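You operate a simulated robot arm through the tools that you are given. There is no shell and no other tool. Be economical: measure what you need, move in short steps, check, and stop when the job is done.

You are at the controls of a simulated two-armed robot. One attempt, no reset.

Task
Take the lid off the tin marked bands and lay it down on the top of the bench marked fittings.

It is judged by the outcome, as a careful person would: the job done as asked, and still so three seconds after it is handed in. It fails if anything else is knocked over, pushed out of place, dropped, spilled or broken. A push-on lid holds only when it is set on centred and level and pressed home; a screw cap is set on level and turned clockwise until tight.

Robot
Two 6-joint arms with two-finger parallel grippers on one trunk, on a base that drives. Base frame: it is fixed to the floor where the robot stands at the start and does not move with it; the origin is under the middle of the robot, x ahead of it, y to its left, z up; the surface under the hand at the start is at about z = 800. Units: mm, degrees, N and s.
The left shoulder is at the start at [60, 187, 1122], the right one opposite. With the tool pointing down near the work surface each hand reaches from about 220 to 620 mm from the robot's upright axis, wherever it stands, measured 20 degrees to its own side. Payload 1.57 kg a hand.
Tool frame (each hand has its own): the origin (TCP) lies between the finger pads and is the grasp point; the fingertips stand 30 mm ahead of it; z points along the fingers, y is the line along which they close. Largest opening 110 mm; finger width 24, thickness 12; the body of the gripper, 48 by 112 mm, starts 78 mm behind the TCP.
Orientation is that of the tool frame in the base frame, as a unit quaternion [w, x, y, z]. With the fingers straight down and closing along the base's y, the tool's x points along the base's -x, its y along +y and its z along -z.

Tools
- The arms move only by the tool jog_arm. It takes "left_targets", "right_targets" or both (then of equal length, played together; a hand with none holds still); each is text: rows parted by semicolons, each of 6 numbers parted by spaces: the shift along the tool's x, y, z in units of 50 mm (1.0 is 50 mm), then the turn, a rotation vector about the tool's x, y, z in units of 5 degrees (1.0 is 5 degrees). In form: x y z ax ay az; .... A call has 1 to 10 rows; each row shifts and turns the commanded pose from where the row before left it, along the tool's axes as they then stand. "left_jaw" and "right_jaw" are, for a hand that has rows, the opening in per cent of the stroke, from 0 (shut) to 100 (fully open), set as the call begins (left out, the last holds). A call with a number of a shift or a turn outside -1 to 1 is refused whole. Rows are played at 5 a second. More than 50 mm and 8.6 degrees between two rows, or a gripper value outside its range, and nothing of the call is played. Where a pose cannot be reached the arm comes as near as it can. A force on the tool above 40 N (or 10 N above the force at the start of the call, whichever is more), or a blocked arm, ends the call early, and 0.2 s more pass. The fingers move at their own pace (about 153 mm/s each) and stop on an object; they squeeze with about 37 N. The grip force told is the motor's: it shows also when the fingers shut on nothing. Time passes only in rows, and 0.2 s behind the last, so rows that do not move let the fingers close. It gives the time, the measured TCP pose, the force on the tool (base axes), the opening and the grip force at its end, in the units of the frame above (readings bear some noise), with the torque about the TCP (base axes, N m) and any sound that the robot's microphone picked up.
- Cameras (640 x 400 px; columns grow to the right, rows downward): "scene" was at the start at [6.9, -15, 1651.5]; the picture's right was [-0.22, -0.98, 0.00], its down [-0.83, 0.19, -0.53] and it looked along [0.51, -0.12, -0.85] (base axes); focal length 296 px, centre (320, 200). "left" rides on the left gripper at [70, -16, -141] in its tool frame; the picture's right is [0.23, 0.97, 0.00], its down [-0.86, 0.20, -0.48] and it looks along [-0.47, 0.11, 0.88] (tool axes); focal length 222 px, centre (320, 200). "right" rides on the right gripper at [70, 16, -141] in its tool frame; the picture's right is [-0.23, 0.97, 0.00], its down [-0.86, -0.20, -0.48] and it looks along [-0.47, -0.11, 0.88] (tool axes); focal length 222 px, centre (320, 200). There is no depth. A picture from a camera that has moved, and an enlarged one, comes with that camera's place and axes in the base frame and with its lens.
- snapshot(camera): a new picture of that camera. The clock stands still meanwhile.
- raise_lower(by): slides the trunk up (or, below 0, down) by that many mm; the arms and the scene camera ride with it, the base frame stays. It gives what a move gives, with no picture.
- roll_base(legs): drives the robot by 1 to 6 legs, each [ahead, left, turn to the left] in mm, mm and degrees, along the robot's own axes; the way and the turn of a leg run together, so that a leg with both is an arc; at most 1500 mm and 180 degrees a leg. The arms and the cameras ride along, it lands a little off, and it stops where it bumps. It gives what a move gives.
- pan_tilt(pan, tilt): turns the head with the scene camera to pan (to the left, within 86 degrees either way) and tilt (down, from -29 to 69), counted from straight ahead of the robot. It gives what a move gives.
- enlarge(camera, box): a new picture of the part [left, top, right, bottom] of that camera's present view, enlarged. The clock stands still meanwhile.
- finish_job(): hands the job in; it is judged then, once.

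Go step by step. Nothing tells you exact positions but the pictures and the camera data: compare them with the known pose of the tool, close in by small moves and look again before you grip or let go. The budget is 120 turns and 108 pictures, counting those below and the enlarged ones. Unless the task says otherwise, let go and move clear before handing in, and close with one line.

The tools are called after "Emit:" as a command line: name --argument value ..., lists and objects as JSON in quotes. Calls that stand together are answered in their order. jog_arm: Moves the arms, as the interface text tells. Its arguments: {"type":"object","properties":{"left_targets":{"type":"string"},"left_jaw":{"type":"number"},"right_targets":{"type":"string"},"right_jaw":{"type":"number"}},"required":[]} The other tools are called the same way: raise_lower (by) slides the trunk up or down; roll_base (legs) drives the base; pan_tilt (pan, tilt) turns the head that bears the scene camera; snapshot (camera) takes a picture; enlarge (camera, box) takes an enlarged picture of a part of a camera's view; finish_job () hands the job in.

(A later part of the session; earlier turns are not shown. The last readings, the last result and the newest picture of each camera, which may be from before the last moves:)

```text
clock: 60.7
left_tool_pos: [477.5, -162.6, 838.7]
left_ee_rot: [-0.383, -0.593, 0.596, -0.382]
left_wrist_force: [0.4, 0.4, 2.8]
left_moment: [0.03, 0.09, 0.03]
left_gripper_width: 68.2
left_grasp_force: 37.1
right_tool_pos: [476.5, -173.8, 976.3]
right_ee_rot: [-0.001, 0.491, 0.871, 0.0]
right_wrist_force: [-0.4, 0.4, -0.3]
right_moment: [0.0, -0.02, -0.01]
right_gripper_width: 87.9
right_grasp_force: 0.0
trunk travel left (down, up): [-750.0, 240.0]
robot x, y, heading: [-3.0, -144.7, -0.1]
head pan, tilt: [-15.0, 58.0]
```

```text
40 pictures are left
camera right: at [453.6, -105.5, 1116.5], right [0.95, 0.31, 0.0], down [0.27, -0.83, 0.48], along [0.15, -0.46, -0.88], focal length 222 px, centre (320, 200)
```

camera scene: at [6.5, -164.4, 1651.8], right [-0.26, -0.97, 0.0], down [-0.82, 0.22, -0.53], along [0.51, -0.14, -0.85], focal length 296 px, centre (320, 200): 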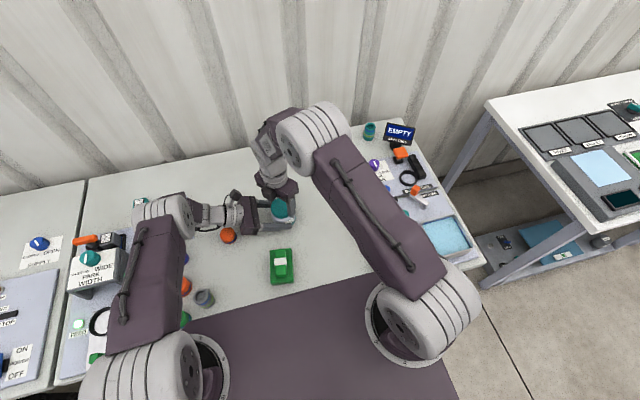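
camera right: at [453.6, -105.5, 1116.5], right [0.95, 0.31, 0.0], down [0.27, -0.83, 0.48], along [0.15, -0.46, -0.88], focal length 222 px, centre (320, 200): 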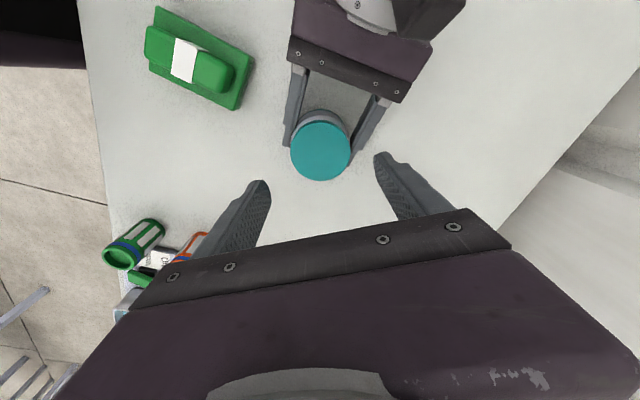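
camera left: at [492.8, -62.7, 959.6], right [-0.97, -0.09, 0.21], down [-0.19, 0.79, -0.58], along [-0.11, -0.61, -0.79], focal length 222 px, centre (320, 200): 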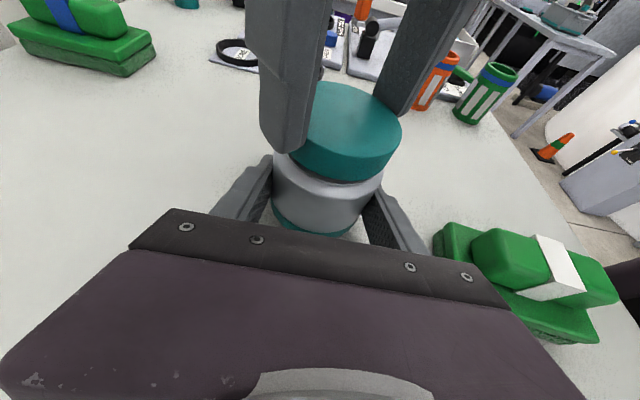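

Centred. Descend to z ~900, grip, and unscrew.

Emit:
jog_arm --right_targets "0 0 0.8 0 0 0;0 0 0.4 0 0 0;0 0 0.34 0 0 0;0 0 0 0 0 0"

Emit:
jog_arm --right_targets "0 0 0 0 0 0;0 0 0 0 0 0;0 0 0 0 0 0" --right_jaw 0

Emit:
jog_arm --right_targets "0 0 0 0 0 -1;0 0 0 0 0 -1;0 0 0 0 0 -1;0 0 0 0 0 -1;0 0 0 0 0 0"

Emit:
enlarge --camera "scene" --box '[218, 160, 346, 240]'

```text
clock: 61.7
left_tool_pos: [477.2, -161.7, 838.4]
left_ee_rot: [-0.383, -0.593, 0.597, -0.382]
left_wrist_force: [-0.6, 0.6, 1.9]
left_moment: [0.02, 0.1, 0.0]
left_gripper_width: 68.3
left_grasp_force: 36.6
right_tool_pos: [474.4, -173.5, 899.1]
right_ee_rot: [0.001, 0.489, 0.872, -0.002]
right_wrist_force: [0.3, -0.4, 0.0]
right_moment: [-0.01, -0.01, 0.05]
right_gripper_width: 88.2
right_grasp_force: 0.1
trunk travel left (down, up): [-750.0, 240.0]
robot x, y, heading: [0.4, -149.0, -0.0]
head pan, tilt: [-15.0, 58.0]
```

```text
clock: 62.5
left_tool_pos: [475.7, -162.6, 837.9]
left_ee_rot: [-0.383, -0.593, 0.597, -0.381]
left_wrist_force: [-8.7, -2.8, 6.7]
left_moment: [0.18, -0.28, -0.1]
left_gripper_width: 68.5
left_grasp_force: 37.2
right_tool_pos: [475.7, -173.0, 899.9]
right_ee_rot: [0.0, 0.489, 0.872, 0.0]
right_wrist_force: [9.1, 2.7, -4.5]
right_moment: [0.13, -0.23, -0.01]
right_gripper_width: 68.9
right_grasp_force: 37.5
trunk travel left (down, up): [-750.0, 240.0]
robot x, y, heading: [0.1, -144.5, -0.2]
head pan, tilt: [-15.0, 58.0]
```

```text
clock: 63.7
left_tool_pos: [475.3, -163.8, 838.3]
left_ee_rot: [-0.383, -0.593, 0.596, -0.382]
left_wrist_force: [-9.4, -6.1, 4.8]
left_moment: [0.12, -0.12, -0.12]
left_gripper_width: 68.4
left_grasp_force: 37.2
right_tool_pos: [476.0, -172.5, 899.4]
right_ee_rot: [0.0, 0.33, 0.944, -0.001]
right_wrist_force: [9.1, 6.6, -3.5]
right_moment: [0.23, -0.33, 0.01]
right_gripper_width: 68.6
right_grasp_force: 36.8
trunk travel left (down, up): [-750.0, 240.0]
robot x, y, heading: [-2.2, -147.1, -0.2]
head pan, tilt: [-15.0, 58.0]
```

```text
5.00 times, centred on (282, 200) of scene
camera zoom: at [6.0, -164.3, 1651.8], right [-0.26, -0.97, 0.0], down [-0.82, 0.22, -0.53], along [0.51, -0.14, -0.85], focal length 1478 px, centre (510, 200)
```

zoom: 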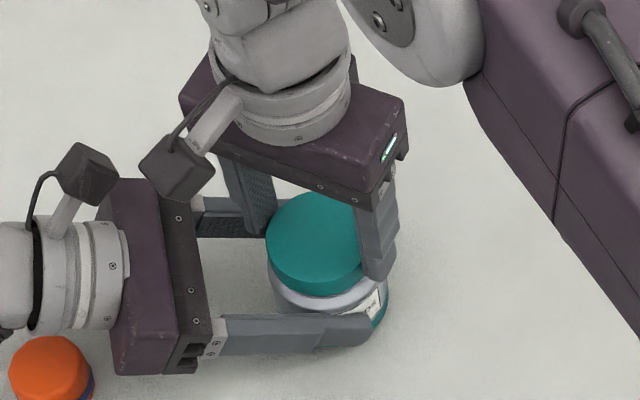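

Grip good. Continue turning counter-clockwise ~150°.

Emit:
jog_arm --right_targets "0 0 0 0 0 -1;0 0 0 0 0 -1;0 0 0 0 0 -1;0 0 0 0 0 -1;0 0 0 0 0 -1;0 0 0 0 0 -1;0 0 0 0 0 -1;0 0 0 0 0 -1;0 0 0 0 0 -1;0 0 0 0 0 -1"

Emit:
jog_arm --right_targets "0 0 0 0 0 -1;0 0 0 0 0 -1;0 0 0 0 0 -1;0 0 0 0 0 -1;0 0 0 0 0 -1;0 0 0 0 0 -1;0 0 0 0 0 -1;0 0 0 0 0 -1;0 0 0 0 0 -1;0 0 0 0 0 -1"

Emit:
jog_arm --right_targets "0 0 0 0 0 -1;0 0 0 0 0 -1;0 0 0 0 0 -1;0 0 0 0 0 -1;0 0 0 0 0 -1;0 0 0 0 0 -1;0 0 0 0 0 -1;0 0 0 0 0 -1;0 0 0 0 0 -1;0 0 0 0 0 -1"

Emit:
enlarge --camera "left" --box '[220, 80, 412, 200]'

Emit:
enlarge --camera "scene" --box '[218, 160, 346, 240]'

```text
clock: 65.9
left_tool_pos: [477.5, -163.0, 837.4]
left_ee_rot: [-0.383, -0.593, 0.596, -0.382]
left_wrist_force: [-5.1, -17.2, 1.7]
left_moment: [0.54, -0.05, -0.07]
left_gripper_width: 68.1
left_grasp_force: 37.1
right_tool_pos: [476.6, -172.7, 900.2]
right_ee_rot: [0.0, -0.099, 0.995, 0.001]
right_wrist_force: [5.8, 18.9, 0.4]
right_moment: [0.71, -0.17, 0.0]
right_gripper_width: 68.5
right_grasp_force: 36.9
trunk travel left (down, up): [-750.0, 240.0]
robot x, y, heading: [2.6, -146.9, 0.1]
head pan, tilt: [-15.0, 58.0]
```

```text
clock: 68.1
left_tool_pos: [476.8, -162.5, 838.3]
left_ee_rot: [-0.383, -0.593, 0.597, -0.382]
left_wrist_force: [-4.4, -0.5, 1.4]
left_moment: [-0.06, -0.12, 0.05]
left_gripper_width: 68.3
left_grasp_force: 36.9
right_tool_pos: [475.3, -173.1, 899.7]
right_ee_rot: [0.0, -0.511, 0.859, -0.001]
right_wrist_force: [3.6, 0.2, -0.1]
right_moment: [0.01, -0.16, -0.1]
right_gripper_width: 68.4
right_grasp_force: 37.2
trunk travel left (down, up): [-750.0, 240.0]
robot x, y, heading: [-2.2, -150.0, -0.3]
head pan, tilt: [-15.0, 58.0]
```

```text
clock: 70.3
left_tool_pos: [476.8, -162.8, 838.6]
left_ee_rot: [-0.382, -0.593, 0.597, -0.382]
left_wrist_force: [1.4, 0.2, 1.6]
left_moment: [-0.07, 0.01, 0.01]
left_gripper_width: 68.0
left_grasp_force: 36.9
right_tool_pos: [476.7, -172.1, 900.9]
right_ee_rot: [0.001, 0.826, -0.563, 0.0]
right_wrist_force: [-0.7, -0.1, 0.3]
right_moment: [-0.02, 0.0, 0.08]
right_gripper_width: 68.2
right_grasp_force: 36.8
trunk travel left (down, up): [-750.0, 240.0]
robot x, y, heading: [-2.7, -146.7, -0.0]
head pan, tilt: [-15.0, 58.0]
```

```text
3.33 times, centred on (316, 140) of left
camera zoom: at [492.8, -62.6, 959.5], right [-0.97, -0.09, 0.21], down [-0.19, 0.79, -0.58], along [-0.11, -0.61, -0.79], focal length 740 px, centre (333, 400)
```

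zoom: 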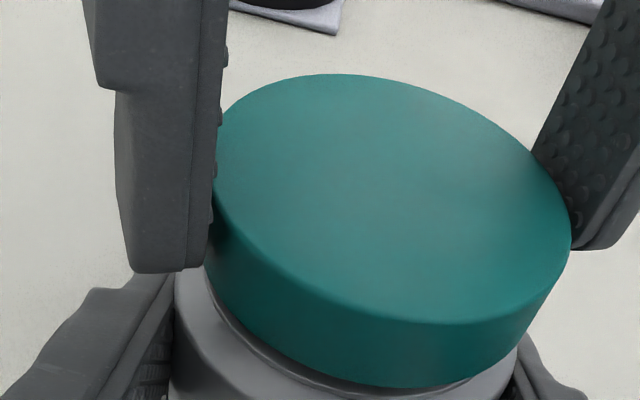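

```text
5.00 times, centred on (282, 200) of scene
camera zoom: at [6.3, -164.3, 1651.8], right [-0.26, -0.97, 0.0], down [-0.82, 0.22, -0.53], along [0.51, -0.14, -0.85], focal length 1478 px, centre (510, 200)
```

zoom: 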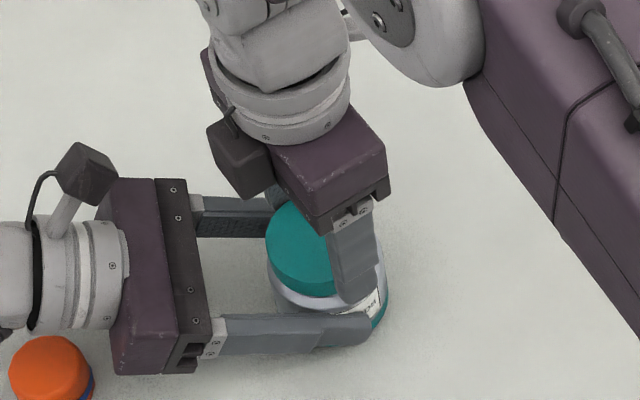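

Forces between the hands have all gone to about zero, so the lid may now be free. Lift slowly.

Emit:
jog_arm --right_targets "0 0 -0.06 0 0 0;0 0 -0.06 0 0 0;0 0 -0.06 0 0 0;0 0 -0.06 0 0 0;0 0 0 0 0 0"

Emit:
enlarge --camera "left" --box '[220, 60, 412, 180]'

```text
clock: 71.5
left_tool_pos: [475.8, -163.2, 838.0]
left_ee_rot: [-0.383, -0.593, 0.596, -0.382]
left_wrist_force: [0.9, -0.4, 3.4]
left_moment: [-0.03, 0.0, 0.04]
left_gripper_width: 68.2
left_grasp_force: 37.1
right_tool_pos: [477.8, -171.7, 911.9]
right_ee_rot: [0.0, 0.826, -0.563, 0.0]
right_wrist_force: [-0.4, 0.0, -0.9]
right_moment: [0.03, -0.01, 0.01]
right_gripper_width: 68.2
right_grasp_force: 36.9
trunk travel left (down, up): [-750.0, 240.0]
robot x, y, heading: [-1.6, -149.1, 0.3]
head pan, tilt: [-15.0, 58.0]
```

```text
3.33 times, centred on (316, 120) of left
camera zoom: at [492.8, -62.6, 959.5], right [-0.97, -0.09, 0.21], down [-0.19, 0.79, -0.58], along [-0.11, -0.61, -0.79], focal length 740 px, centre (333, 467)
```

zoom: 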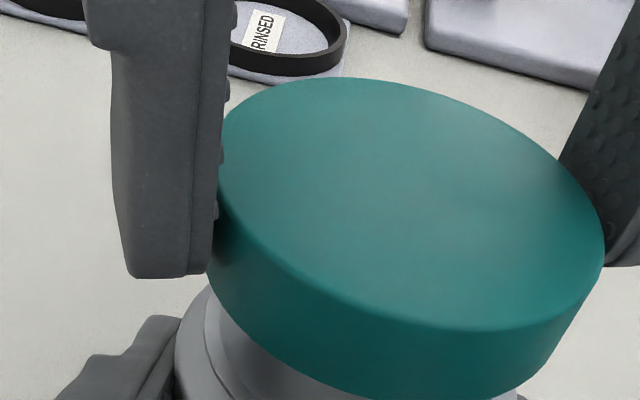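

The lid is free and rising off the threaded neck. Lift it well clear.

Emit:
jog_arm --right_targets "0 0 -0.3 0 0 0;0 0 -0.3 0 0 0;0 0 -0.6 0 0 0;0 0 -0.8 0 0 0;0 0 -0.8 0 0 0;0 0 0 0 0 0"

Emit:
snapshot --camera "left"

Emit:
snapshot --camera "right"

```text
clock: 72.9
left_tool_pos: [476.7, -162.5, 837.4]
left_ee_rot: [-0.384, -0.593, 0.596, -0.383]
left_wrist_force: [-0.7, 0.8, 1.0]
left_moment: [-0.02, 0.09, -0.07]
left_gripper_width: 67.9
left_grasp_force: 36.7
right_tool_pos: [474.9, -172.7, 1053.3]
right_ee_rot: [0.001, 0.826, -0.563, 0.0]
right_wrist_force: [0.4, 0.0, -0.7]
right_moment: [0.01, 0.02, 0.05]
right_gripper_width: 68.0
right_grasp_force: 37.2
trunk travel left (down, up): [-750.0, 240.0]
robot x, y, heading: [2.8, -147.4, -0.1]
head pan, tilt: [-15.0, 58.0]
```

```text
35 pictures are left
camera left: at [492.5, -62.6, 959.4], right [-0.97, -0.09, 0.21], down [-0.19, 0.79, -0.58], along [-0.11, -0.61, -0.79], focal length 222 px, centre (320, 200)
```

left: 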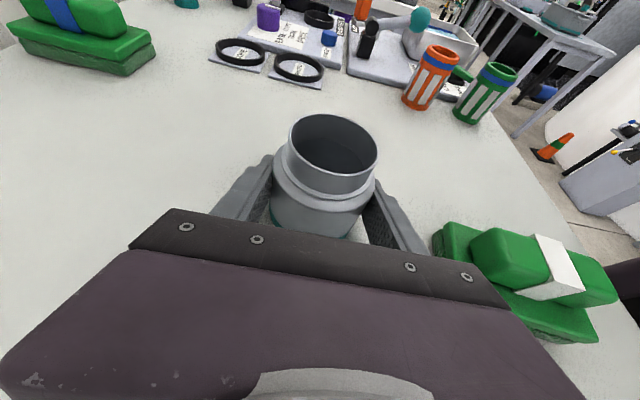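

```text
34 pictures are left
camera right: at [484.4, -245.0, 1192.9], right [-0.99, -0.14, 0.0], down [-0.13, 0.87, 0.48], along [-0.07, 0.47, -0.88], focal length 222 px, centre (320, 200)
```

right: 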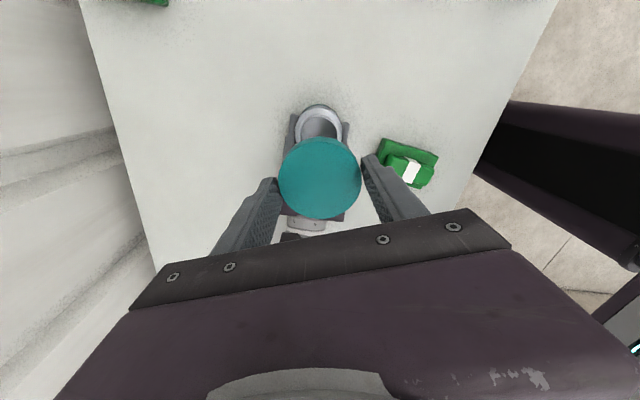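

The lid is off and in the right hand; the tin is open and upright. Release the tin with the left hand and back away.

Emit:
jog_arm --left_targets "0 0 0 0 0 0;0 0 0 0 0 0;0 0 -0.5 0 0 0;0 0 -0.7 0 0 0;0 0 -0.8 0 0 0;0.9 0 0 0 0 0;0.9 0 0 0 0 0;0.9 0 0 0 0 0;0 0 0 0 0 0" --left_jaw 85

Emit:
pan_tilt --pan -10 --tilt 55

Emit:
snapshot --camera "scene"

```text
clock: 74.9
left_tool_pos: [477.4, -129.4, 1004.9]
left_ee_rot: [-0.384, -0.592, 0.597, -0.381]
left_wrist_force: [0.2, 0.3, 0.9]
left_moment: [-0.02, 0.0, -0.01]
left_gripper_width: 93.2
left_grasp_force: 0.1
right_tool_pos: [474.8, -173.2, 1052.4]
right_ee_rot: [0.002, 0.826, -0.563, 0.0]
right_wrist_force: [0.3, -0.2, 0.7]
right_moment: [-0.01, 0.05, 0.0]
right_gripper_width: 67.8
right_grasp_force: 36.8
trunk travel left (down, up): [-750.0, 240.0]
robot x, y, heading: [-3.0, -147.2, 0.1]
head pan, tilt: [-15.0, 58.0]
```

```text
clock: 75.5
left_tool_pos: [477.1, -128.9, 1003.1]
left_ee_rot: [-0.383, -0.593, 0.596, -0.382]
left_wrist_force: [0.0, 0.4, 0.0]
left_moment: [-0.02, -0.02, 0.03]
left_gripper_width: 93.5
left_grasp_force: 0.0
right_tool_pos: [475.2, -173.3, 1052.9]
right_ee_rot: [0.001, 0.826, -0.563, 0.0]
right_wrist_force: [-0.3, -0.1, 0.0]
right_moment: [-0.02, 0.04, -0.01]
right_gripper_width: 67.5
right_grasp_force: 37.1
trunk travel left (down, up): [-750.0, 240.0]
robot x, y, heading: [-2.6, -146.3, -0.0]
head pan, tilt: [-10.0, 55.0]
```

```text
33 pictures are left
camera scene: at [11.0, -159.0, 1655.4], right [-0.18, -0.98, 0.0], down [-0.81, 0.14, -0.57], along [0.56, -0.1, -0.82], focal length 296 px, centre (320, 200)
```

scene: 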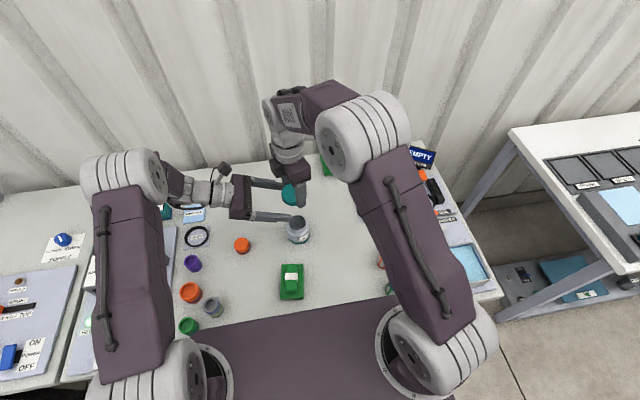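

The tin stands upright and in place. I pull the left hand aside, back the robot away from the bench, and look around for "fittings".

Emit:
jog_arm --left_targets "0 0 -0.9 0 0 0;0 0 -0.9 0 0 0;0.5 0 0 0 0 0;0 0 0 0 0 0"

Emit:
roll_base --legs '[[-500, 0, 0]]'

Emit:
pan_tilt --pan -86 --tilt 22

Emit:
snapshot --camera "scene"

Emit:
pan_tilt --pan 86 --tilt 15

Emit:
snapshot --camera "scene"

```text
clock: 76.5
left_tool_pos: [475.8, -56.6, 1060.6]
left_ee_rot: [-0.384, -0.592, 0.596, -0.382]
left_wrist_force: [0.1, 0.3, 0.0]
left_moment: [0.0, -0.02, 0.0]
left_gripper_width: 93.5
left_grasp_force: 0.1
right_tool_pos: [475.3, -172.3, 1051.1]
right_ee_rot: [0.0, 0.826, -0.563, 0.0]
right_wrist_force: [1.2, 0.2, 0.0]
right_moment: [0.01, -0.01, 0.01]
right_gripper_width: 67.8
right_grasp_force: 37.1
trunk travel left (down, up): [-750.0, 240.0]
robot x, y, heading: [-0.7, -146.7, 0.0]
head pan, tilt: [-10.0, 55.0]
```

```text
clock: 79.5
left_tool_pos: [-22.2, -54.3, 1060.1]
left_ee_rot: [-0.382, -0.594, 0.595, -0.383]
left_wrist_force: [-1.1, -0.1, 0.3]
left_moment: [-0.01, 0.05, 0.0]
left_gripper_width: 93.4
left_grasp_force: 0.1
right_tool_pos: [-23.6, -171.5, 1052.1]
right_ee_rot: [0.001, 0.827, -0.562, 0.0]
right_wrist_force: [-0.2, 0.8, -0.4]
right_moment: [0.01, 0.01, -0.01]
right_gripper_width: 67.2
right_grasp_force: 36.8
trunk travel left (down, up): [-750.0, 240.0]
robot x, y, heading: [-495.3, -145.7, 0.1]
head pan, tilt: [-10.0, 55.0]
```

```text
clock: 81.0
left_tool_pos: [-21.8, -54.6, 1061.0]
left_ee_rot: [-0.383, -0.593, 0.595, -0.383]
left_wrist_force: [-0.3, 0.3, -0.5]
left_moment: [-0.02, -0.01, 0.0]
left_gripper_width: 93.4
left_grasp_force: 0.1
right_tool_pos: [-23.3, -171.0, 1051.4]
right_ee_rot: [0.001, 0.827, -0.562, 0.0]
right_wrist_force: [-0.3, -0.4, -0.2]
right_moment: [0.0, 0.0, 0.01]
right_gripper_width: 67.3
right_grasp_force: 37.0
trunk travel left (down, up): [-750.0, 240.0]
robot x, y, heading: [-498.9, -149.1, 0.1]
head pan, tilt: [-85.9, 22.0]
```

```text
32 pictures are left
camera scene: at [-550.9, -239.1, 1704.3], right [-1.0, -0.07, 0.0], down [-0.03, 0.37, -0.93], along [0.07, -0.92, -0.37], focal length 296 px, centre (320, 200)
```

scene: 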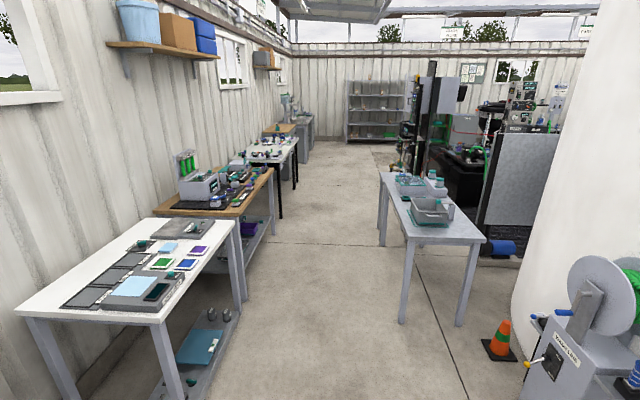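

```text
clock: 83.5
left_tool_pos: [-22.5, -55.7, 1060.8]
left_ee_rot: [-0.382, -0.594, 0.595, -0.383]
left_wrist_force: [-1.0, -0.1, 0.4]
left_moment: [0.0, 0.0, -0.02]
left_gripper_width: 93.5
left_grasp_force: 0.0
right_tool_pos: [-22.8, -169.9, 1053.2]
right_ee_rot: [0.0, 0.827, -0.562, 0.0]
right_wrist_force: [0.8, -0.2, 0.1]
right_moment: [0.0, -0.02, 0.0]
right_gripper_width: 66.7
right_grasp_force: 36.9
trunk travel left (down, up): [-750.0, 240.0]
robot x, y, heading: [-495.8, -149.1, 0.2]
head pan, tilt: [85.9, 15.0]
```

```text
31 pictures are left
camera scene: at [-551.3, -53.3, 1715.7], right [1.0, -0.07, 0.0], down [-0.02, -0.26, -0.97], along [0.07, 0.96, -0.26], focal length 296 px, centre (320, 200)
```

scene: 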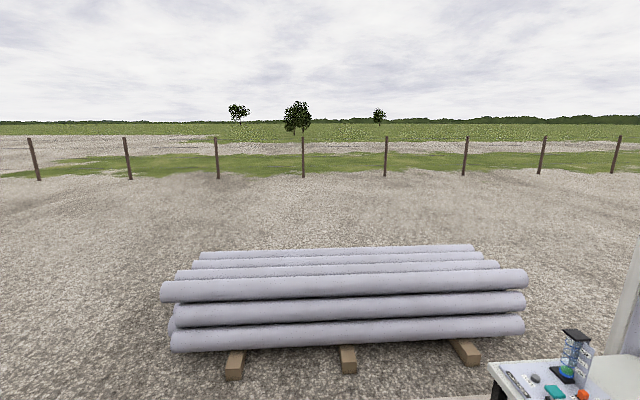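

Nothing marked "fittings" is readable yet; there are hanging area signs. I turn right 90° to face along the aisle and look ahead and to the right.

Emit:
roll_base --legs '[[0, 0, -90]]'

Emit:
pan_tilt --pan -60 --tilt 12

Emit:
snapshot --camera "scene"

Emit:
pan_tilt --pan 15 --tilt 12

Emit:
snapshot --camera "scene"

```text
clock: 87.8
left_tool_pos: [-407.5, -622.4, 1061.0]
left_ee_rot: [-0.541, 0.001, 0.841, 0.0]
left_wrist_force: [-0.1, 0.5, 0.6]
left_moment: [0.01, -0.03, 0.03]
left_gripper_width: 93.5
left_grasp_force: 0.1
right_tool_pos: [-522.4, -622.6, 1052.1]
right_ee_rot: [0.0, -0.187, 0.982, 0.001]
right_wrist_force: [0.6, 0.7, 0.1]
right_moment: [0.04, 0.02, -0.01]
right_gripper_width: 65.6
right_grasp_force: 36.9
trunk travel left (down, up): [-750.0, 240.0]
robot x, y, heading: [-494.9, -147.1, -89.8]
head pan, tilt: [85.9, 15.0]
```

```text
clock: 90.1
left_tool_pos: [-405.9, -622.3, 1061.1]
left_ee_rot: [-0.541, 0.0, 0.841, 0.0]
left_wrist_force: [-0.9, 0.3, 0.7]
left_moment: [-0.02, 0.04, -0.01]
left_gripper_width: 93.7
left_grasp_force: 0.1
right_tool_pos: [-522.5, -621.3, 1053.5]
right_ee_rot: [0.0, -0.188, 0.982, 0.001]
right_wrist_force: [1.0, 0.5, 0.2]
right_moment: [-0.02, 0.0, 0.02]
right_gripper_width: 65.4
right_grasp_force: 37.3
trunk travel left (down, up): [-750.0, 240.0]
robot x, y, heading: [-498.4, -147.6, -90.2]
head pan, tilt: [-60.0, 12.0]
```

```text
30 pictures are left
camera scene: at [-578.7, -133.4, 1720.6], right [-0.5, 0.87, 0.0], down [0.18, 0.1, -0.98], along [-0.85, -0.49, -0.21], focal length 296 px, centre (320, 200)
```

scene: 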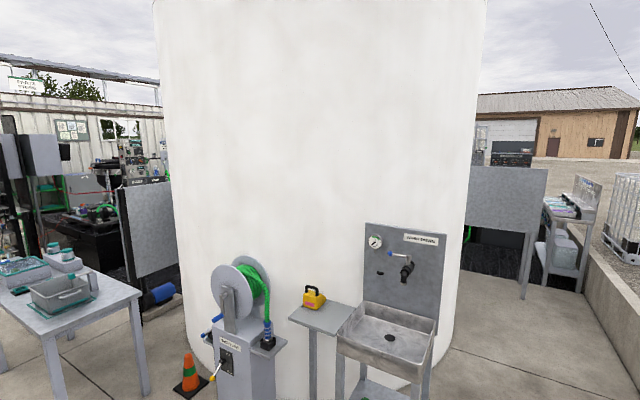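

```text
clock: 91.5
left_tool_pos: [-406.2, -622.9, 1060.4]
left_ee_rot: [-0.541, 0.001, 0.841, 0.0]
left_wrist_force: [-0.4, -0.1, -0.6]
left_moment: [-0.01, -0.02, -0.01]
left_gripper_width: 93.6
left_grasp_force: 0.1
right_tool_pos: [-522.4, -622.6, 1053.0]
right_ee_rot: [0.001, -0.188, 0.982, 0.0]
right_wrist_force: [0.6, -0.6, -0.3]
right_moment: [0.0, 0.01, 0.03]
right_gripper_width: 65.1
right_grasp_force: 37.0
trunk travel left (down, up): [-750.0, 240.0]
robot x, y, heading: [-495.7, -147.1, -90.1]
head pan, tilt: [15.0, 12.0]
```

```text
29 pictures are left
camera scene: at [-473.9, -176.7, 1720.6], right [-0.97, -0.26, 0.0], down [-0.05, 0.2, -0.98], along [0.25, -0.94, -0.21], focal length 296 px, centre (320, 200)
```

scene: 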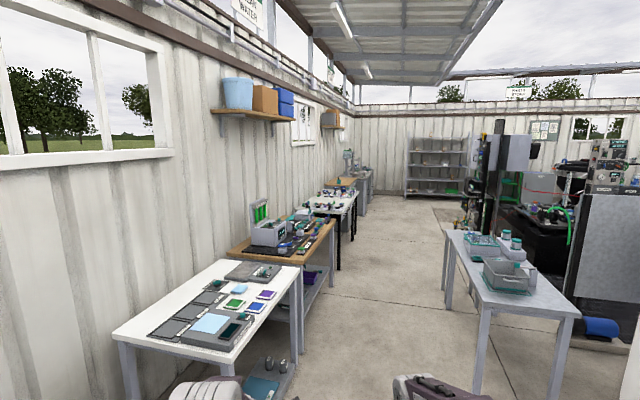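

Read the area signs.

Emit:
enlarge --camera "scene" --box '[210, 0, 370, 100]'

Emit:
enlarge --camera "scene" --box '[230, 170, 390, 270]'

Emit:
enlarge --camera "scene" --box '[420, 210, 600, 322]'

```text
4.00 times, centred on (290, 50) of scene
camera zoom: at [-473.9, -176.7, 1720.6], right [-0.97, -0.26, 0.0], down [-0.05, 0.2, -0.98], along [0.25, -0.94, -0.21], focal length 1182 px, centre (440, 800)
```

zoom: 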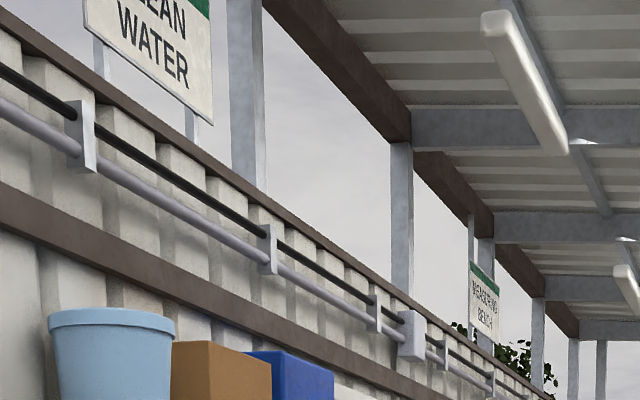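

```text
4.00 times, centred on (310, 220) of scene
camera zoom: at [-473.9, -176.7, 1720.6], right [-0.97, -0.26, 0.0], down [-0.05, 0.2, -0.98], along [0.25, -0.94, -0.21], focal length 1182 px, centre (360, 120)
```

zoom: 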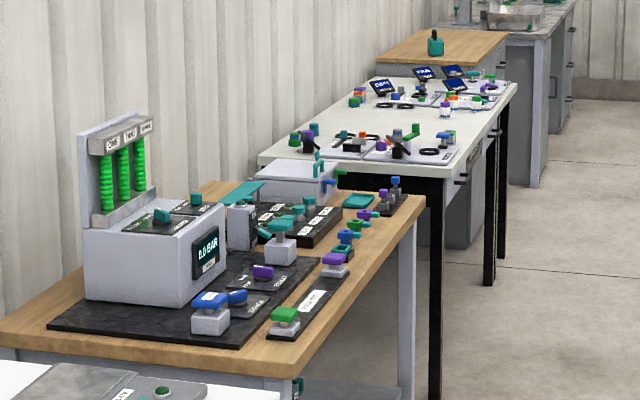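

```text
3.56 times, centred on (510, 266) of scene
camera zoom: at [-473.9, -176.7, 1720.6], right [-0.97, -0.26, 0.0], down [-0.05, 0.2, -0.98], along [0.25, -0.94, -0.21], focal length 1051 px, centre (-356, -35)
```

zoom: 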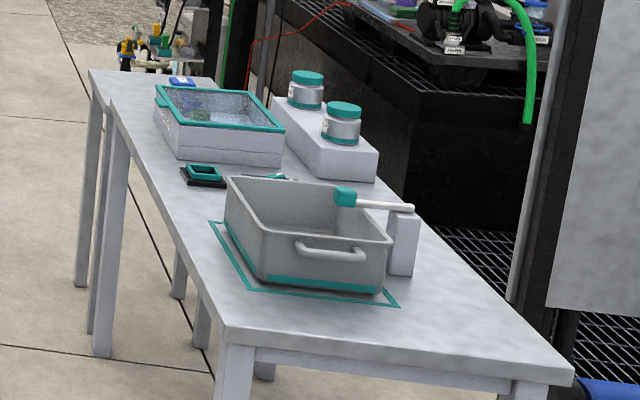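

The signs read Clean Water, Measuring Bench, Parts Store, Cart Bay. Bench names are probably on their front edges; drive down the aisle and look sideways.

Emit:
roll_base --legs '[[1300, 60, 0]]'

Emit:
pan_tilt --pan 75 --tilt 35

Emit:
snapshot --camera "scene"

Emit:
pan_tilt --pan -60 --tilt 35

Emit:
snapshot --camera "scene"

```text
clock: 98.0
left_tool_pos: [-353.0, -1909.8, 1060.7]
left_ee_rot: [-0.542, 0.004, 0.841, 0.001]
left_wrist_force: [0.7, -0.9, -0.4]
left_moment: [0.0, 0.02, -0.03]
left_gripper_width: 93.5
left_grasp_force: 0.1
right_tool_pos: [-467.8, -1908.7, 1051.6]
right_ee_rot: [0.0, -0.184, 0.983, 0.0]
right_wrist_force: [0.4, -0.9, 0.3]
right_moment: [0.02, -0.01, 0.01]
right_gripper_width: 65.2
right_grasp_force: 37.1
trunk travel left (down, up): [-750.0, 240.0]
robot x, y, heading: [-440.8, -1432.5, -90.2]
head pan, tilt: [15.0, 12.0]
```

```text
clock: 99.3
left_tool_pos: [-351.7, -1910.4, 1060.9]
left_ee_rot: [-0.541, 0.003, 0.841, 0.001]
left_wrist_force: [0.4, -0.1, 0.6]
left_moment: [0.02, 0.04, 0.03]
left_gripper_width: 93.7
left_grasp_force: 0.0
right_tool_pos: [-468.0, -1909.5, 1052.0]
right_ee_rot: [0.0, -0.184, 0.983, 0.001]
right_wrist_force: [-0.4, 0.1, -0.5]
right_moment: [-0.01, -0.04, -0.02]
right_gripper_width: 65.2
right_grasp_force: 36.8
trunk travel left (down, up): [-750.0, 240.0]
robot x, y, heading: [-439.8, -1434.4, -90.3]
head pan, tilt: [75.0, 35.0]
```

```text
25 pictures are left
camera scene: at [-355.5, -1397.2, 1683.7], right [-0.26, -0.96, 0.0], down [-0.55, 0.15, -0.82], along [0.79, -0.22, -0.57], focal length 296 px, centre (320, 200)
```

scene: 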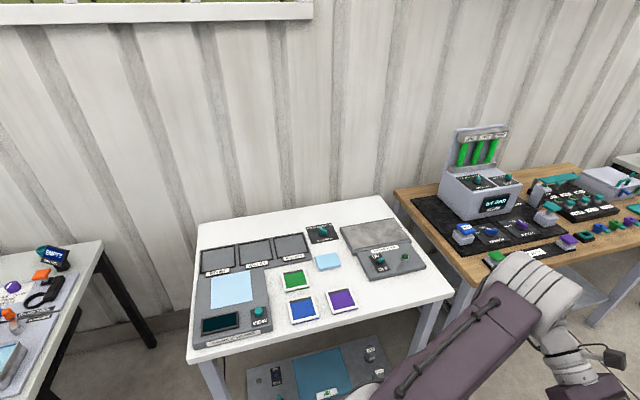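

```text
clock: 101.5
left_tool_pos: [-352.7, -1909.7, 1060.4]
left_ee_rot: [-0.541, 0.002, 0.841, 0.001]
left_wrist_force: [-0.5, -1.1, 0.6]
left_moment: [0.0, 0.0, 0.0]
left_gripper_width: 93.5
left_grasp_force: 0.0
right_tool_pos: [-468.8, -1909.2, 1052.1]
right_ee_rot: [0.0, -0.183, 0.983, 0.001]
right_wrist_force: [-0.5, 0.2, -0.5]
right_moment: [0.01, -0.02, 0.01]
right_gripper_width: 65.4
right_grasp_force: 36.6
trunk travel left (down, up): [-750.0, 240.0]
robot x, y, heading: [-442.0, -1432.6, -90.3]
head pan, tilt: [-60.0, 35.0]
```

```text
24 pictures are left
camera scene: at [-516.9, -1417.5, 1683.7], right [-0.5, 0.87, 0.0], down [0.5, 0.28, -0.82], along [-0.71, -0.41, -0.57], focal length 296 px, centre (320, 200)
```

scene: 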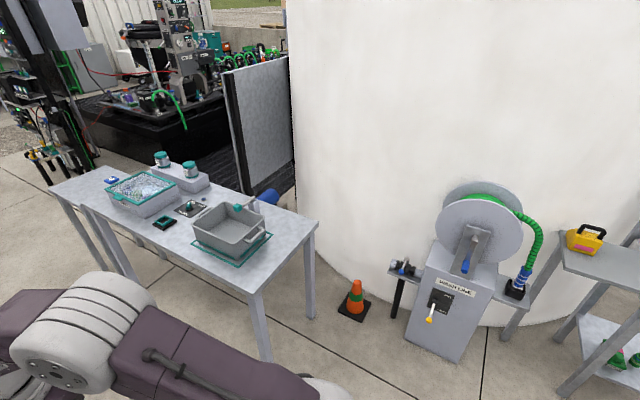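

The white bench has a label on a panel; the wooden bench with valves lies next. Drive further to see it from in front.

Emit:
roll_base --legs '[[1100, 0, 0]]'

Emit:
pan_tilt --pan 86 --tilt 35

Emit:
snapshot --camera "scene"

```text
clock: 107.1
left_tool_pos: [-357.6, -3005.2, 1060.6]
left_ee_rot: [-0.541, 0.002, 0.841, 0.001]
left_wrist_force: [0.5, 0.9, -0.4]
left_moment: [0.02, 0.0, 0.03]
left_gripper_width: 93.6
left_grasp_force: 0.1
right_tool_pos: [-473.1, -3004.0, 1051.9]
right_ee_rot: [0.0, -0.185, 0.983, 0.001]
right_wrist_force: [-1.1, -0.1, -0.1]
right_moment: [0.01, 0.01, 0.0]
right_gripper_width: 65.3
right_grasp_force: 37.3
trunk travel left (down, up): [-750.0, 240.0]
robot x, y, heading: [-445.7, -2528.4, -90.2]
head pan, tilt: [-60.0, 35.0]
```

```text
clock: 109.4
left_tool_pos: [-357.6, -3006.6, 1061.2]
left_ee_rot: [-0.541, 0.004, 0.841, 0.002]
left_wrist_force: [0.3, 0.0, -1.4]
left_moment: [-0.02, -0.01, 0.01]
left_gripper_width: 93.6
left_grasp_force: 0.0
right_tool_pos: [-472.8, -3005.9, 1052.5]
right_ee_rot: [0.0, -0.185, 0.983, 0.001]
right_wrist_force: [0.8, 0.7, 0.0]
right_moment: [0.01, -0.02, -0.01]
right_gripper_width: 64.9
right_grasp_force: 37.3
trunk travel left (down, up): [-750.0, 240.0]
robot x, y, heading: [-443.8, -2530.1, -90.4]
head pan, tilt: [85.9, 35.0]
```

```text
23 pictures are left
camera scene: at [-357.6, -2476.5, 1683.7], right [-0.08, -1.0, 0.0], down [-0.57, 0.04, -0.82], along [0.82, -0.06, -0.57], focal length 296 px, centre (320, 200)
```

scene: 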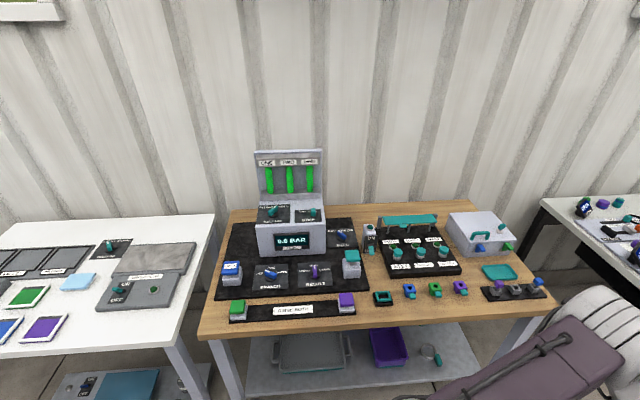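

Emit:
enlarge --camera "scene" --box '[210, 210, 386, 320]'

Emit:
enlarge --camera "scene" --box '[360, 200, 560, 325]'

```text
3.64 times, centred on (298, 265) of scene
camera zoom: at [-357.6, -2476.5, 1683.7], right [-0.08, -1.0, 0.0], down [-0.57, 0.04, -0.82], along [0.82, -0.06, -0.57], focal length 1075 px, centre (400, -36)
```

zoom: 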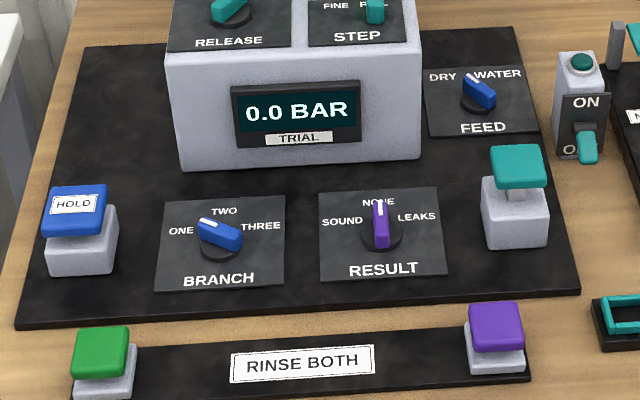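

```text
3.20 times, centred on (460, 262) of scene
camera zoom: at [-357.6, -2476.5, 1683.7], right [-0.08, -1.0, 0.0], down [-0.57, 0.04, -0.82], along [0.82, -0.06, -0.57], focal length 946 px, centre (-128, 0)
```

zoom: 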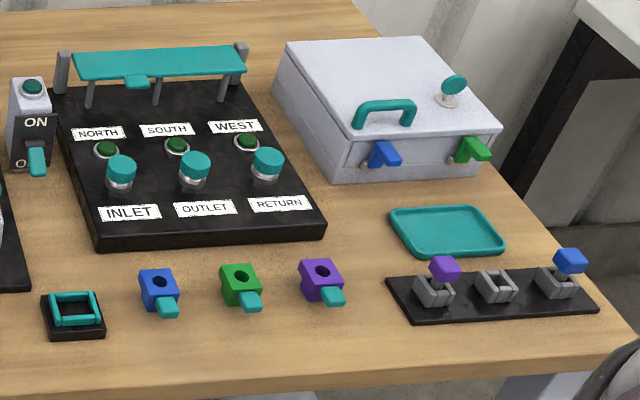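

No "fittings" here. Look at the island across and the benches further ahead.

Emit:
pan_tilt --pan -75 --tilt 35

Emit:
snapshot --camera "scene"

Emit:
pan_tilt --pan 25 --tilt 25

Emit:
snapshot --camera "scene"

```text
clock: 111.9
left_tool_pos: [-357.9, -3006.7, 1062.4]
left_ee_rot: [-0.541, 0.003, 0.841, 0.002]
left_wrist_force: [-0.1, 0.6, 0.2]
left_moment: [0.03, 0.0, -0.01]
left_gripper_width: 93.3
left_grasp_force: 0.0
right_tool_pos: [-472.8, -3004.3, 1051.4]
right_ee_rot: [-0.001, -0.185, 0.983, 0.001]
right_wrist_force: [-0.6, -1.1, 0.2]
right_moment: [0.01, -0.03, 0.0]
right_gripper_width: 65.2
right_grasp_force: 36.8
trunk travel left (down, up): [-750.0, 240.0]
robot x, y, heading: [-444.6, -2525.7, -90.1]
head pan, tilt: [-75.0, 35.0]
```

```text
20 pictures are left
camera scene: at [-530.6, -2492.4, 1683.7], right [-0.26, 0.97, 0.0], down [0.55, 0.15, -0.82], along [-0.79, -0.21, -0.57], focal length 296 px, centre (320, 200)
```

scene: 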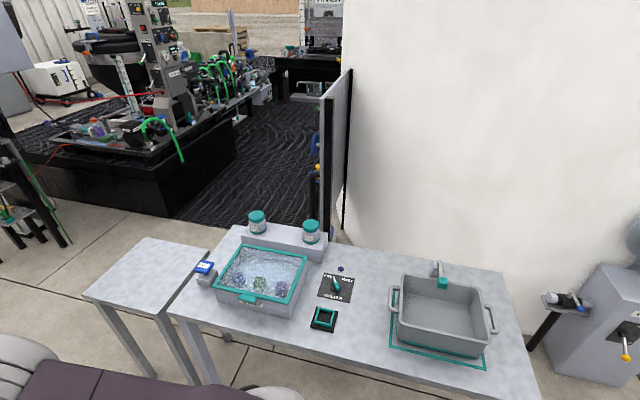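

```text
clock: 113.7
left_tool_pos: [-356.7, -3006.7, 1060.6]
left_ee_rot: [-0.542, 0.004, 0.841, 0.003]
left_wrist_force: [-0.6, -1.1, 0.8]
left_moment: [0.01, 0.01, -0.01]
left_gripper_width: 93.6
left_grasp_force: 0.0
right_tool_pos: [-472.8, -3004.5, 1052.7]
right_ee_rot: [0.0, -0.184, 0.983, 0.001]
right_wrist_force: [0.1, 0.3, 0.1]
right_moment: [0.01, 0.01, 0.02]
right_gripper_width: 64.9
right_grasp_force: 37.3
trunk travel left (down, up): [-750.0, 240.0]
robot x, y, heading: [-447.4, -2531.3, -90.1]
head pan, tilt: [25.0, 25.0]
```

```text
19 pictures are left
camera scene: at [-406.9, -2553.6, 1699.5], right [-0.91, -0.42, 0.0], down [-0.18, 0.38, -0.91], along [0.38, -0.82, -0.42], focal length 296 px, centre (320, 200)
```

scene: 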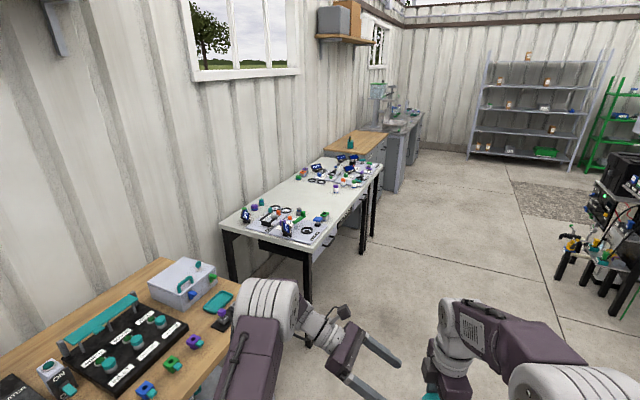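

There's a small bare table beyond the island. Check its edge and top for a mark, and the far wooden bench too.

Emit:
enlarge --camera "scene" --box '[290, 80, 450, 180]'

Emit:
roll_base --legs '[[300, 0, 0]]'

Emit:
pan_tilt --pan -70 --tilt 38

Emit:
snapshot --camera "scene"

```text
4.00 times, centred on (370, 130) of scene
camera zoom: at [-406.9, -2553.6, 1699.5], right [-0.91, -0.42, 0.0], down [-0.18, 0.38, -0.91], along [0.38, -0.82, -0.42], focal length 1182 px, centre (120, 480)
```

zoom: 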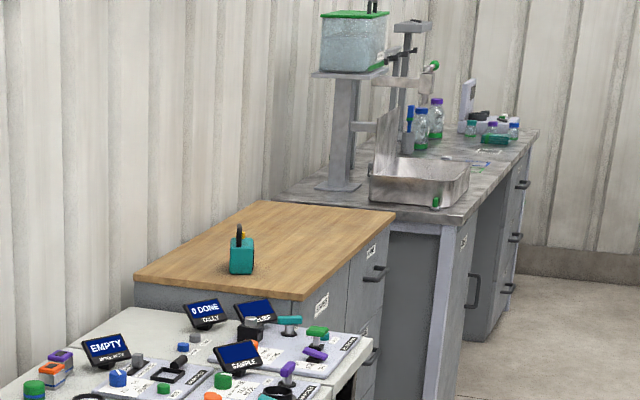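

```text
clock: 115.7
left_tool_pos: [-362.2, -3306.4, 1061.4]
left_ee_rot: [-0.541, 0.005, 0.841, 0.002]
left_wrist_force: [-0.3, 0.2, 0.2]
left_moment: [-0.03, -0.03, -0.03]
left_gripper_width: 93.7
left_grasp_force: 0.0
right_tool_pos: [-477.3, -3303.5, 1053.3]
right_ee_rot: [-0.001, -0.181, 0.983, -0.001]
right_wrist_force: [0.5, 0.8, -0.4]
right_moment: [-0.02, -0.03, 0.02]
right_gripper_width: 65.2
right_grasp_force: 37.0
trunk travel left (down, up): [-750.0, 240.0]
robot x, y, heading: [-446.6, -2829.5, -90.4]
head pan, tilt: [25.0, 25.0]
```

```text
clock: 117.4
left_tool_pos: [-361.9, -3307.0, 1060.8]
left_ee_rot: [-0.541, 0.005, 0.841, 0.003]
left_wrist_force: [0.6, 0.1, -0.6]
left_moment: [-0.02, -0.02, -0.03]
left_gripper_width: 93.6
left_grasp_force: 0.1
right_tool_pos: [-477.7, -3304.9, 1052.4]
right_ee_rot: [-0.001, -0.182, 0.983, 0.001]
right_wrist_force: [0.5, -0.1, -0.2]
right_moment: [0.0, 0.0, -0.02]
right_gripper_width: 65.3
right_grasp_force: 36.6
trunk travel left (down, up): [-750.0, 240.0]
robot x, y, heading: [-444.9, -2825.0, -90.7]
head pan, tilt: [-70.0, 38.0]
```

```text
17 pictures are left
camera scene: at [-528.6, -2799.2, 1679.1], right [-0.33, 0.94, 0.0], down [0.58, 0.21, -0.79], along [-0.74, -0.26, -0.62], focal length 296 px, centre (320, 200)
```

scene: 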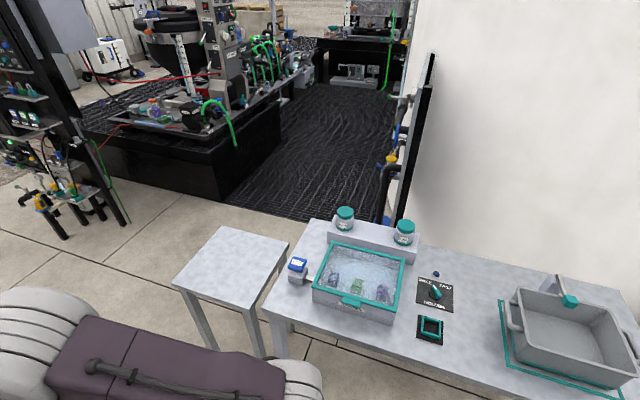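

The far wooden cabinet bench has label plates on its front. Drive down there and read them.

Emit:
roll_base --legs '[[1400, 0, 0], [1000, 0, 0]]'

Emit:
pan_tilt --pan 70 --tilt 35

Emit:
snapshot --camera "scene"

```text
clock: 129.2
left_tool_pos: [-451.2, -5706.4, 1061.4]
left_ee_rot: [-0.541, 0.02, 0.841, 0.012]
left_wrist_force: [0.2, 0.0, 0.1]
left_moment: [-0.02, 0.0, -0.01]
left_gripper_width: 93.5
left_grasp_force: 0.1
right_tool_pos: [-568.2, -5698.9, 1053.7]
right_ee_rot: [-0.001, -0.164, 0.986, 0.0]
right_wrist_force: [0.1, 0.6, -0.5]
right_moment: [0.0, -0.03, 0.0]
right_gripper_width: 65.3
right_grasp_force: 37.2
trunk travel left (down, up): [-750.0, 240.0]
robot x, y, heading: [-523.6, -5227.6, -92.7]
head pan, tilt: [-70.0, 38.0]
```

```text
clock: 131.4
left_tool_pos: [-450.9, -5704.6, 1061.4]
left_ee_rot: [-0.54, 0.021, 0.841, 0.013]
left_wrist_force: [0.1, 0.1, -0.8]
left_moment: [0.0, -0.01, 0.02]
left_gripper_width: 93.4
left_grasp_force: 0.1
right_tool_pos: [-568.8, -5699.6, 1052.1]
right_ee_rot: [0.0, -0.164, 0.986, 0.001]
right_wrist_force: [-0.2, 1.0, -0.5]
right_moment: [-0.04, 0.04, -0.03]
right_gripper_width: 65.2
right_grasp_force: 37.0
trunk travel left (down, up): [-750.0, 240.0]
robot x, y, heading: [-519.1, -5227.6, -92.6]
head pan, tilt: [70.0, 35.0]
```

```text
16 pictures are left
camera scene: at [-436.7, -5200.0, 1683.7], right [-0.39, -0.92, 0.0], down [-0.53, 0.22, -0.82], along [0.76, -0.32, -0.57], focal length 296 px, centre (320, 200)
```

scene: 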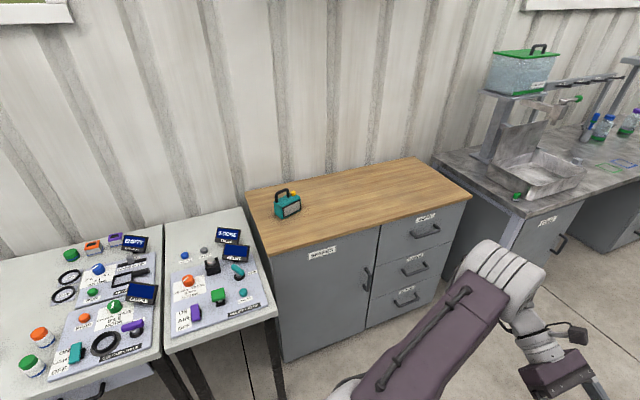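

Emit:
enlarge --camera "scene" --box '[296, 205, 440, 295]'

Emit:
enlarge --camera "scene" --box '[480, 130, 640, 230]'

```text
4.44 times, centred on (368, 250) of scene
camera zoom: at [-436.7, -5200.0, 1683.7], right [-0.39, -0.92, 0.0], down [-0.53, 0.22, -0.82], along [0.76, -0.32, -0.57], focal length 1314 px, centre (107, -22)
```

zoom: 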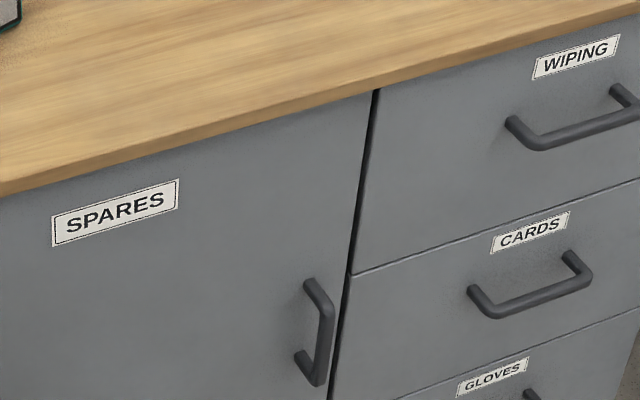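

```text
4.00 times, centred on (560, 180) of scene
camera zoom: at [-436.7, -5200.0, 1683.7], right [-0.39, -0.92, 0.0], down [-0.53, 0.22, -0.82], along [0.76, -0.32, -0.57], focal length 1182 px, centre (-640, 280)
```

zoom: 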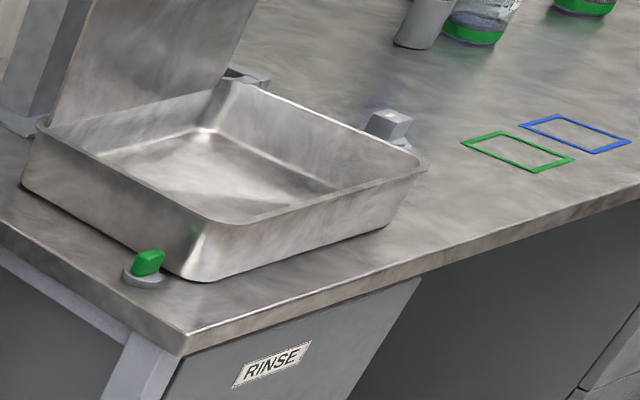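

This bench is "Spares", next "Rinse". Look to the other side of the hall.

Emit:
pan_tilt --pan -50 --tilt 20

Emit:
snapshot --camera "scene"

```text
clock: 133.4
left_tool_pos: [-452.5, -5704.5, 1060.5]
left_ee_rot: [-0.54, 0.02, 0.841, 0.012]
left_wrist_force: [-0.1, -0.7, 1.2]
left_moment: [-0.04, 0.02, 0.01]
left_gripper_width: 93.6
left_grasp_force: 0.0
right_tool_pos: [-568.8, -5699.4, 1052.5]
right_ee_rot: [0.0, -0.165, 0.986, 0.001]
right_wrist_force: [0.9, 0.7, -0.3]
right_moment: [-0.01, -0.02, -0.04]
right_gripper_width: 65.5
right_grasp_force: 36.9
trunk travel left (down, up): [-750.0, 240.0]
robot x, y, heading: [-521.7, -5226.2, -92.9]
head pan, tilt: [-50.0, 20.0]
```

```text
13 pictures are left
camera scene: at [-592.0, -5222.6, 1707.6], right [-0.61, 0.79, 0.0], down [0.27, 0.21, -0.94], along [-0.75, -0.57, -0.34], focal length 296 px, centre (320, 200)
```

scene: 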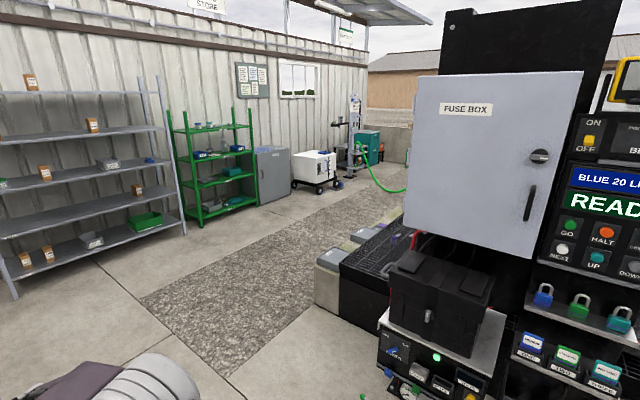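

Check the rest of the Rinse bench's front first.

Emit:
pan_tilt --pan 40 --tilt 28

Emit:
enlarge --camera "scene" --box '[200, 50, 480, 225]'

```text
clock: 135.0
left_tool_pos: [-451.4, -5705.1, 1060.3]
left_ee_rot: [-0.54, 0.021, 0.841, 0.013]
left_wrist_force: [0.3, -0.1, -0.3]
left_moment: [-0.01, -0.01, 0.0]
left_gripper_width: 93.6
left_grasp_force: 0.1
right_tool_pos: [-568.4, -5699.1, 1052.8]
right_ee_rot: [0.0, -0.164, 0.986, 0.001]
right_wrist_force: [-0.3, 0.1, -0.9]
right_moment: [0.02, 0.02, -0.01]
right_gripper_width: 65.2
right_grasp_force: 37.1
trunk travel left (down, up): [-750.0, 240.0]
robot x, y, heading: [-518.5, -5224.5, -92.7]
head pan, tilt: [40.0, 28.0]
```

```text
2.29 times, centred on (340, 138) of scene
camera zoom: at [-462.7, -5238.6, 1694.7], right [-0.8, -0.61, 0.0], down [-0.28, 0.37, -0.88], along [0.54, -0.7, -0.47], focal length 676 px, centre (274, 343)
```

zoom: 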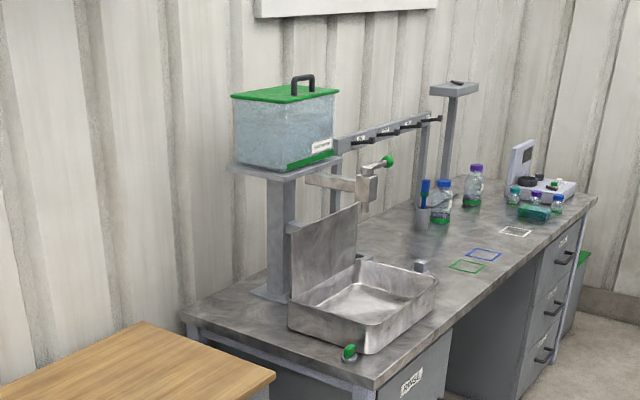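

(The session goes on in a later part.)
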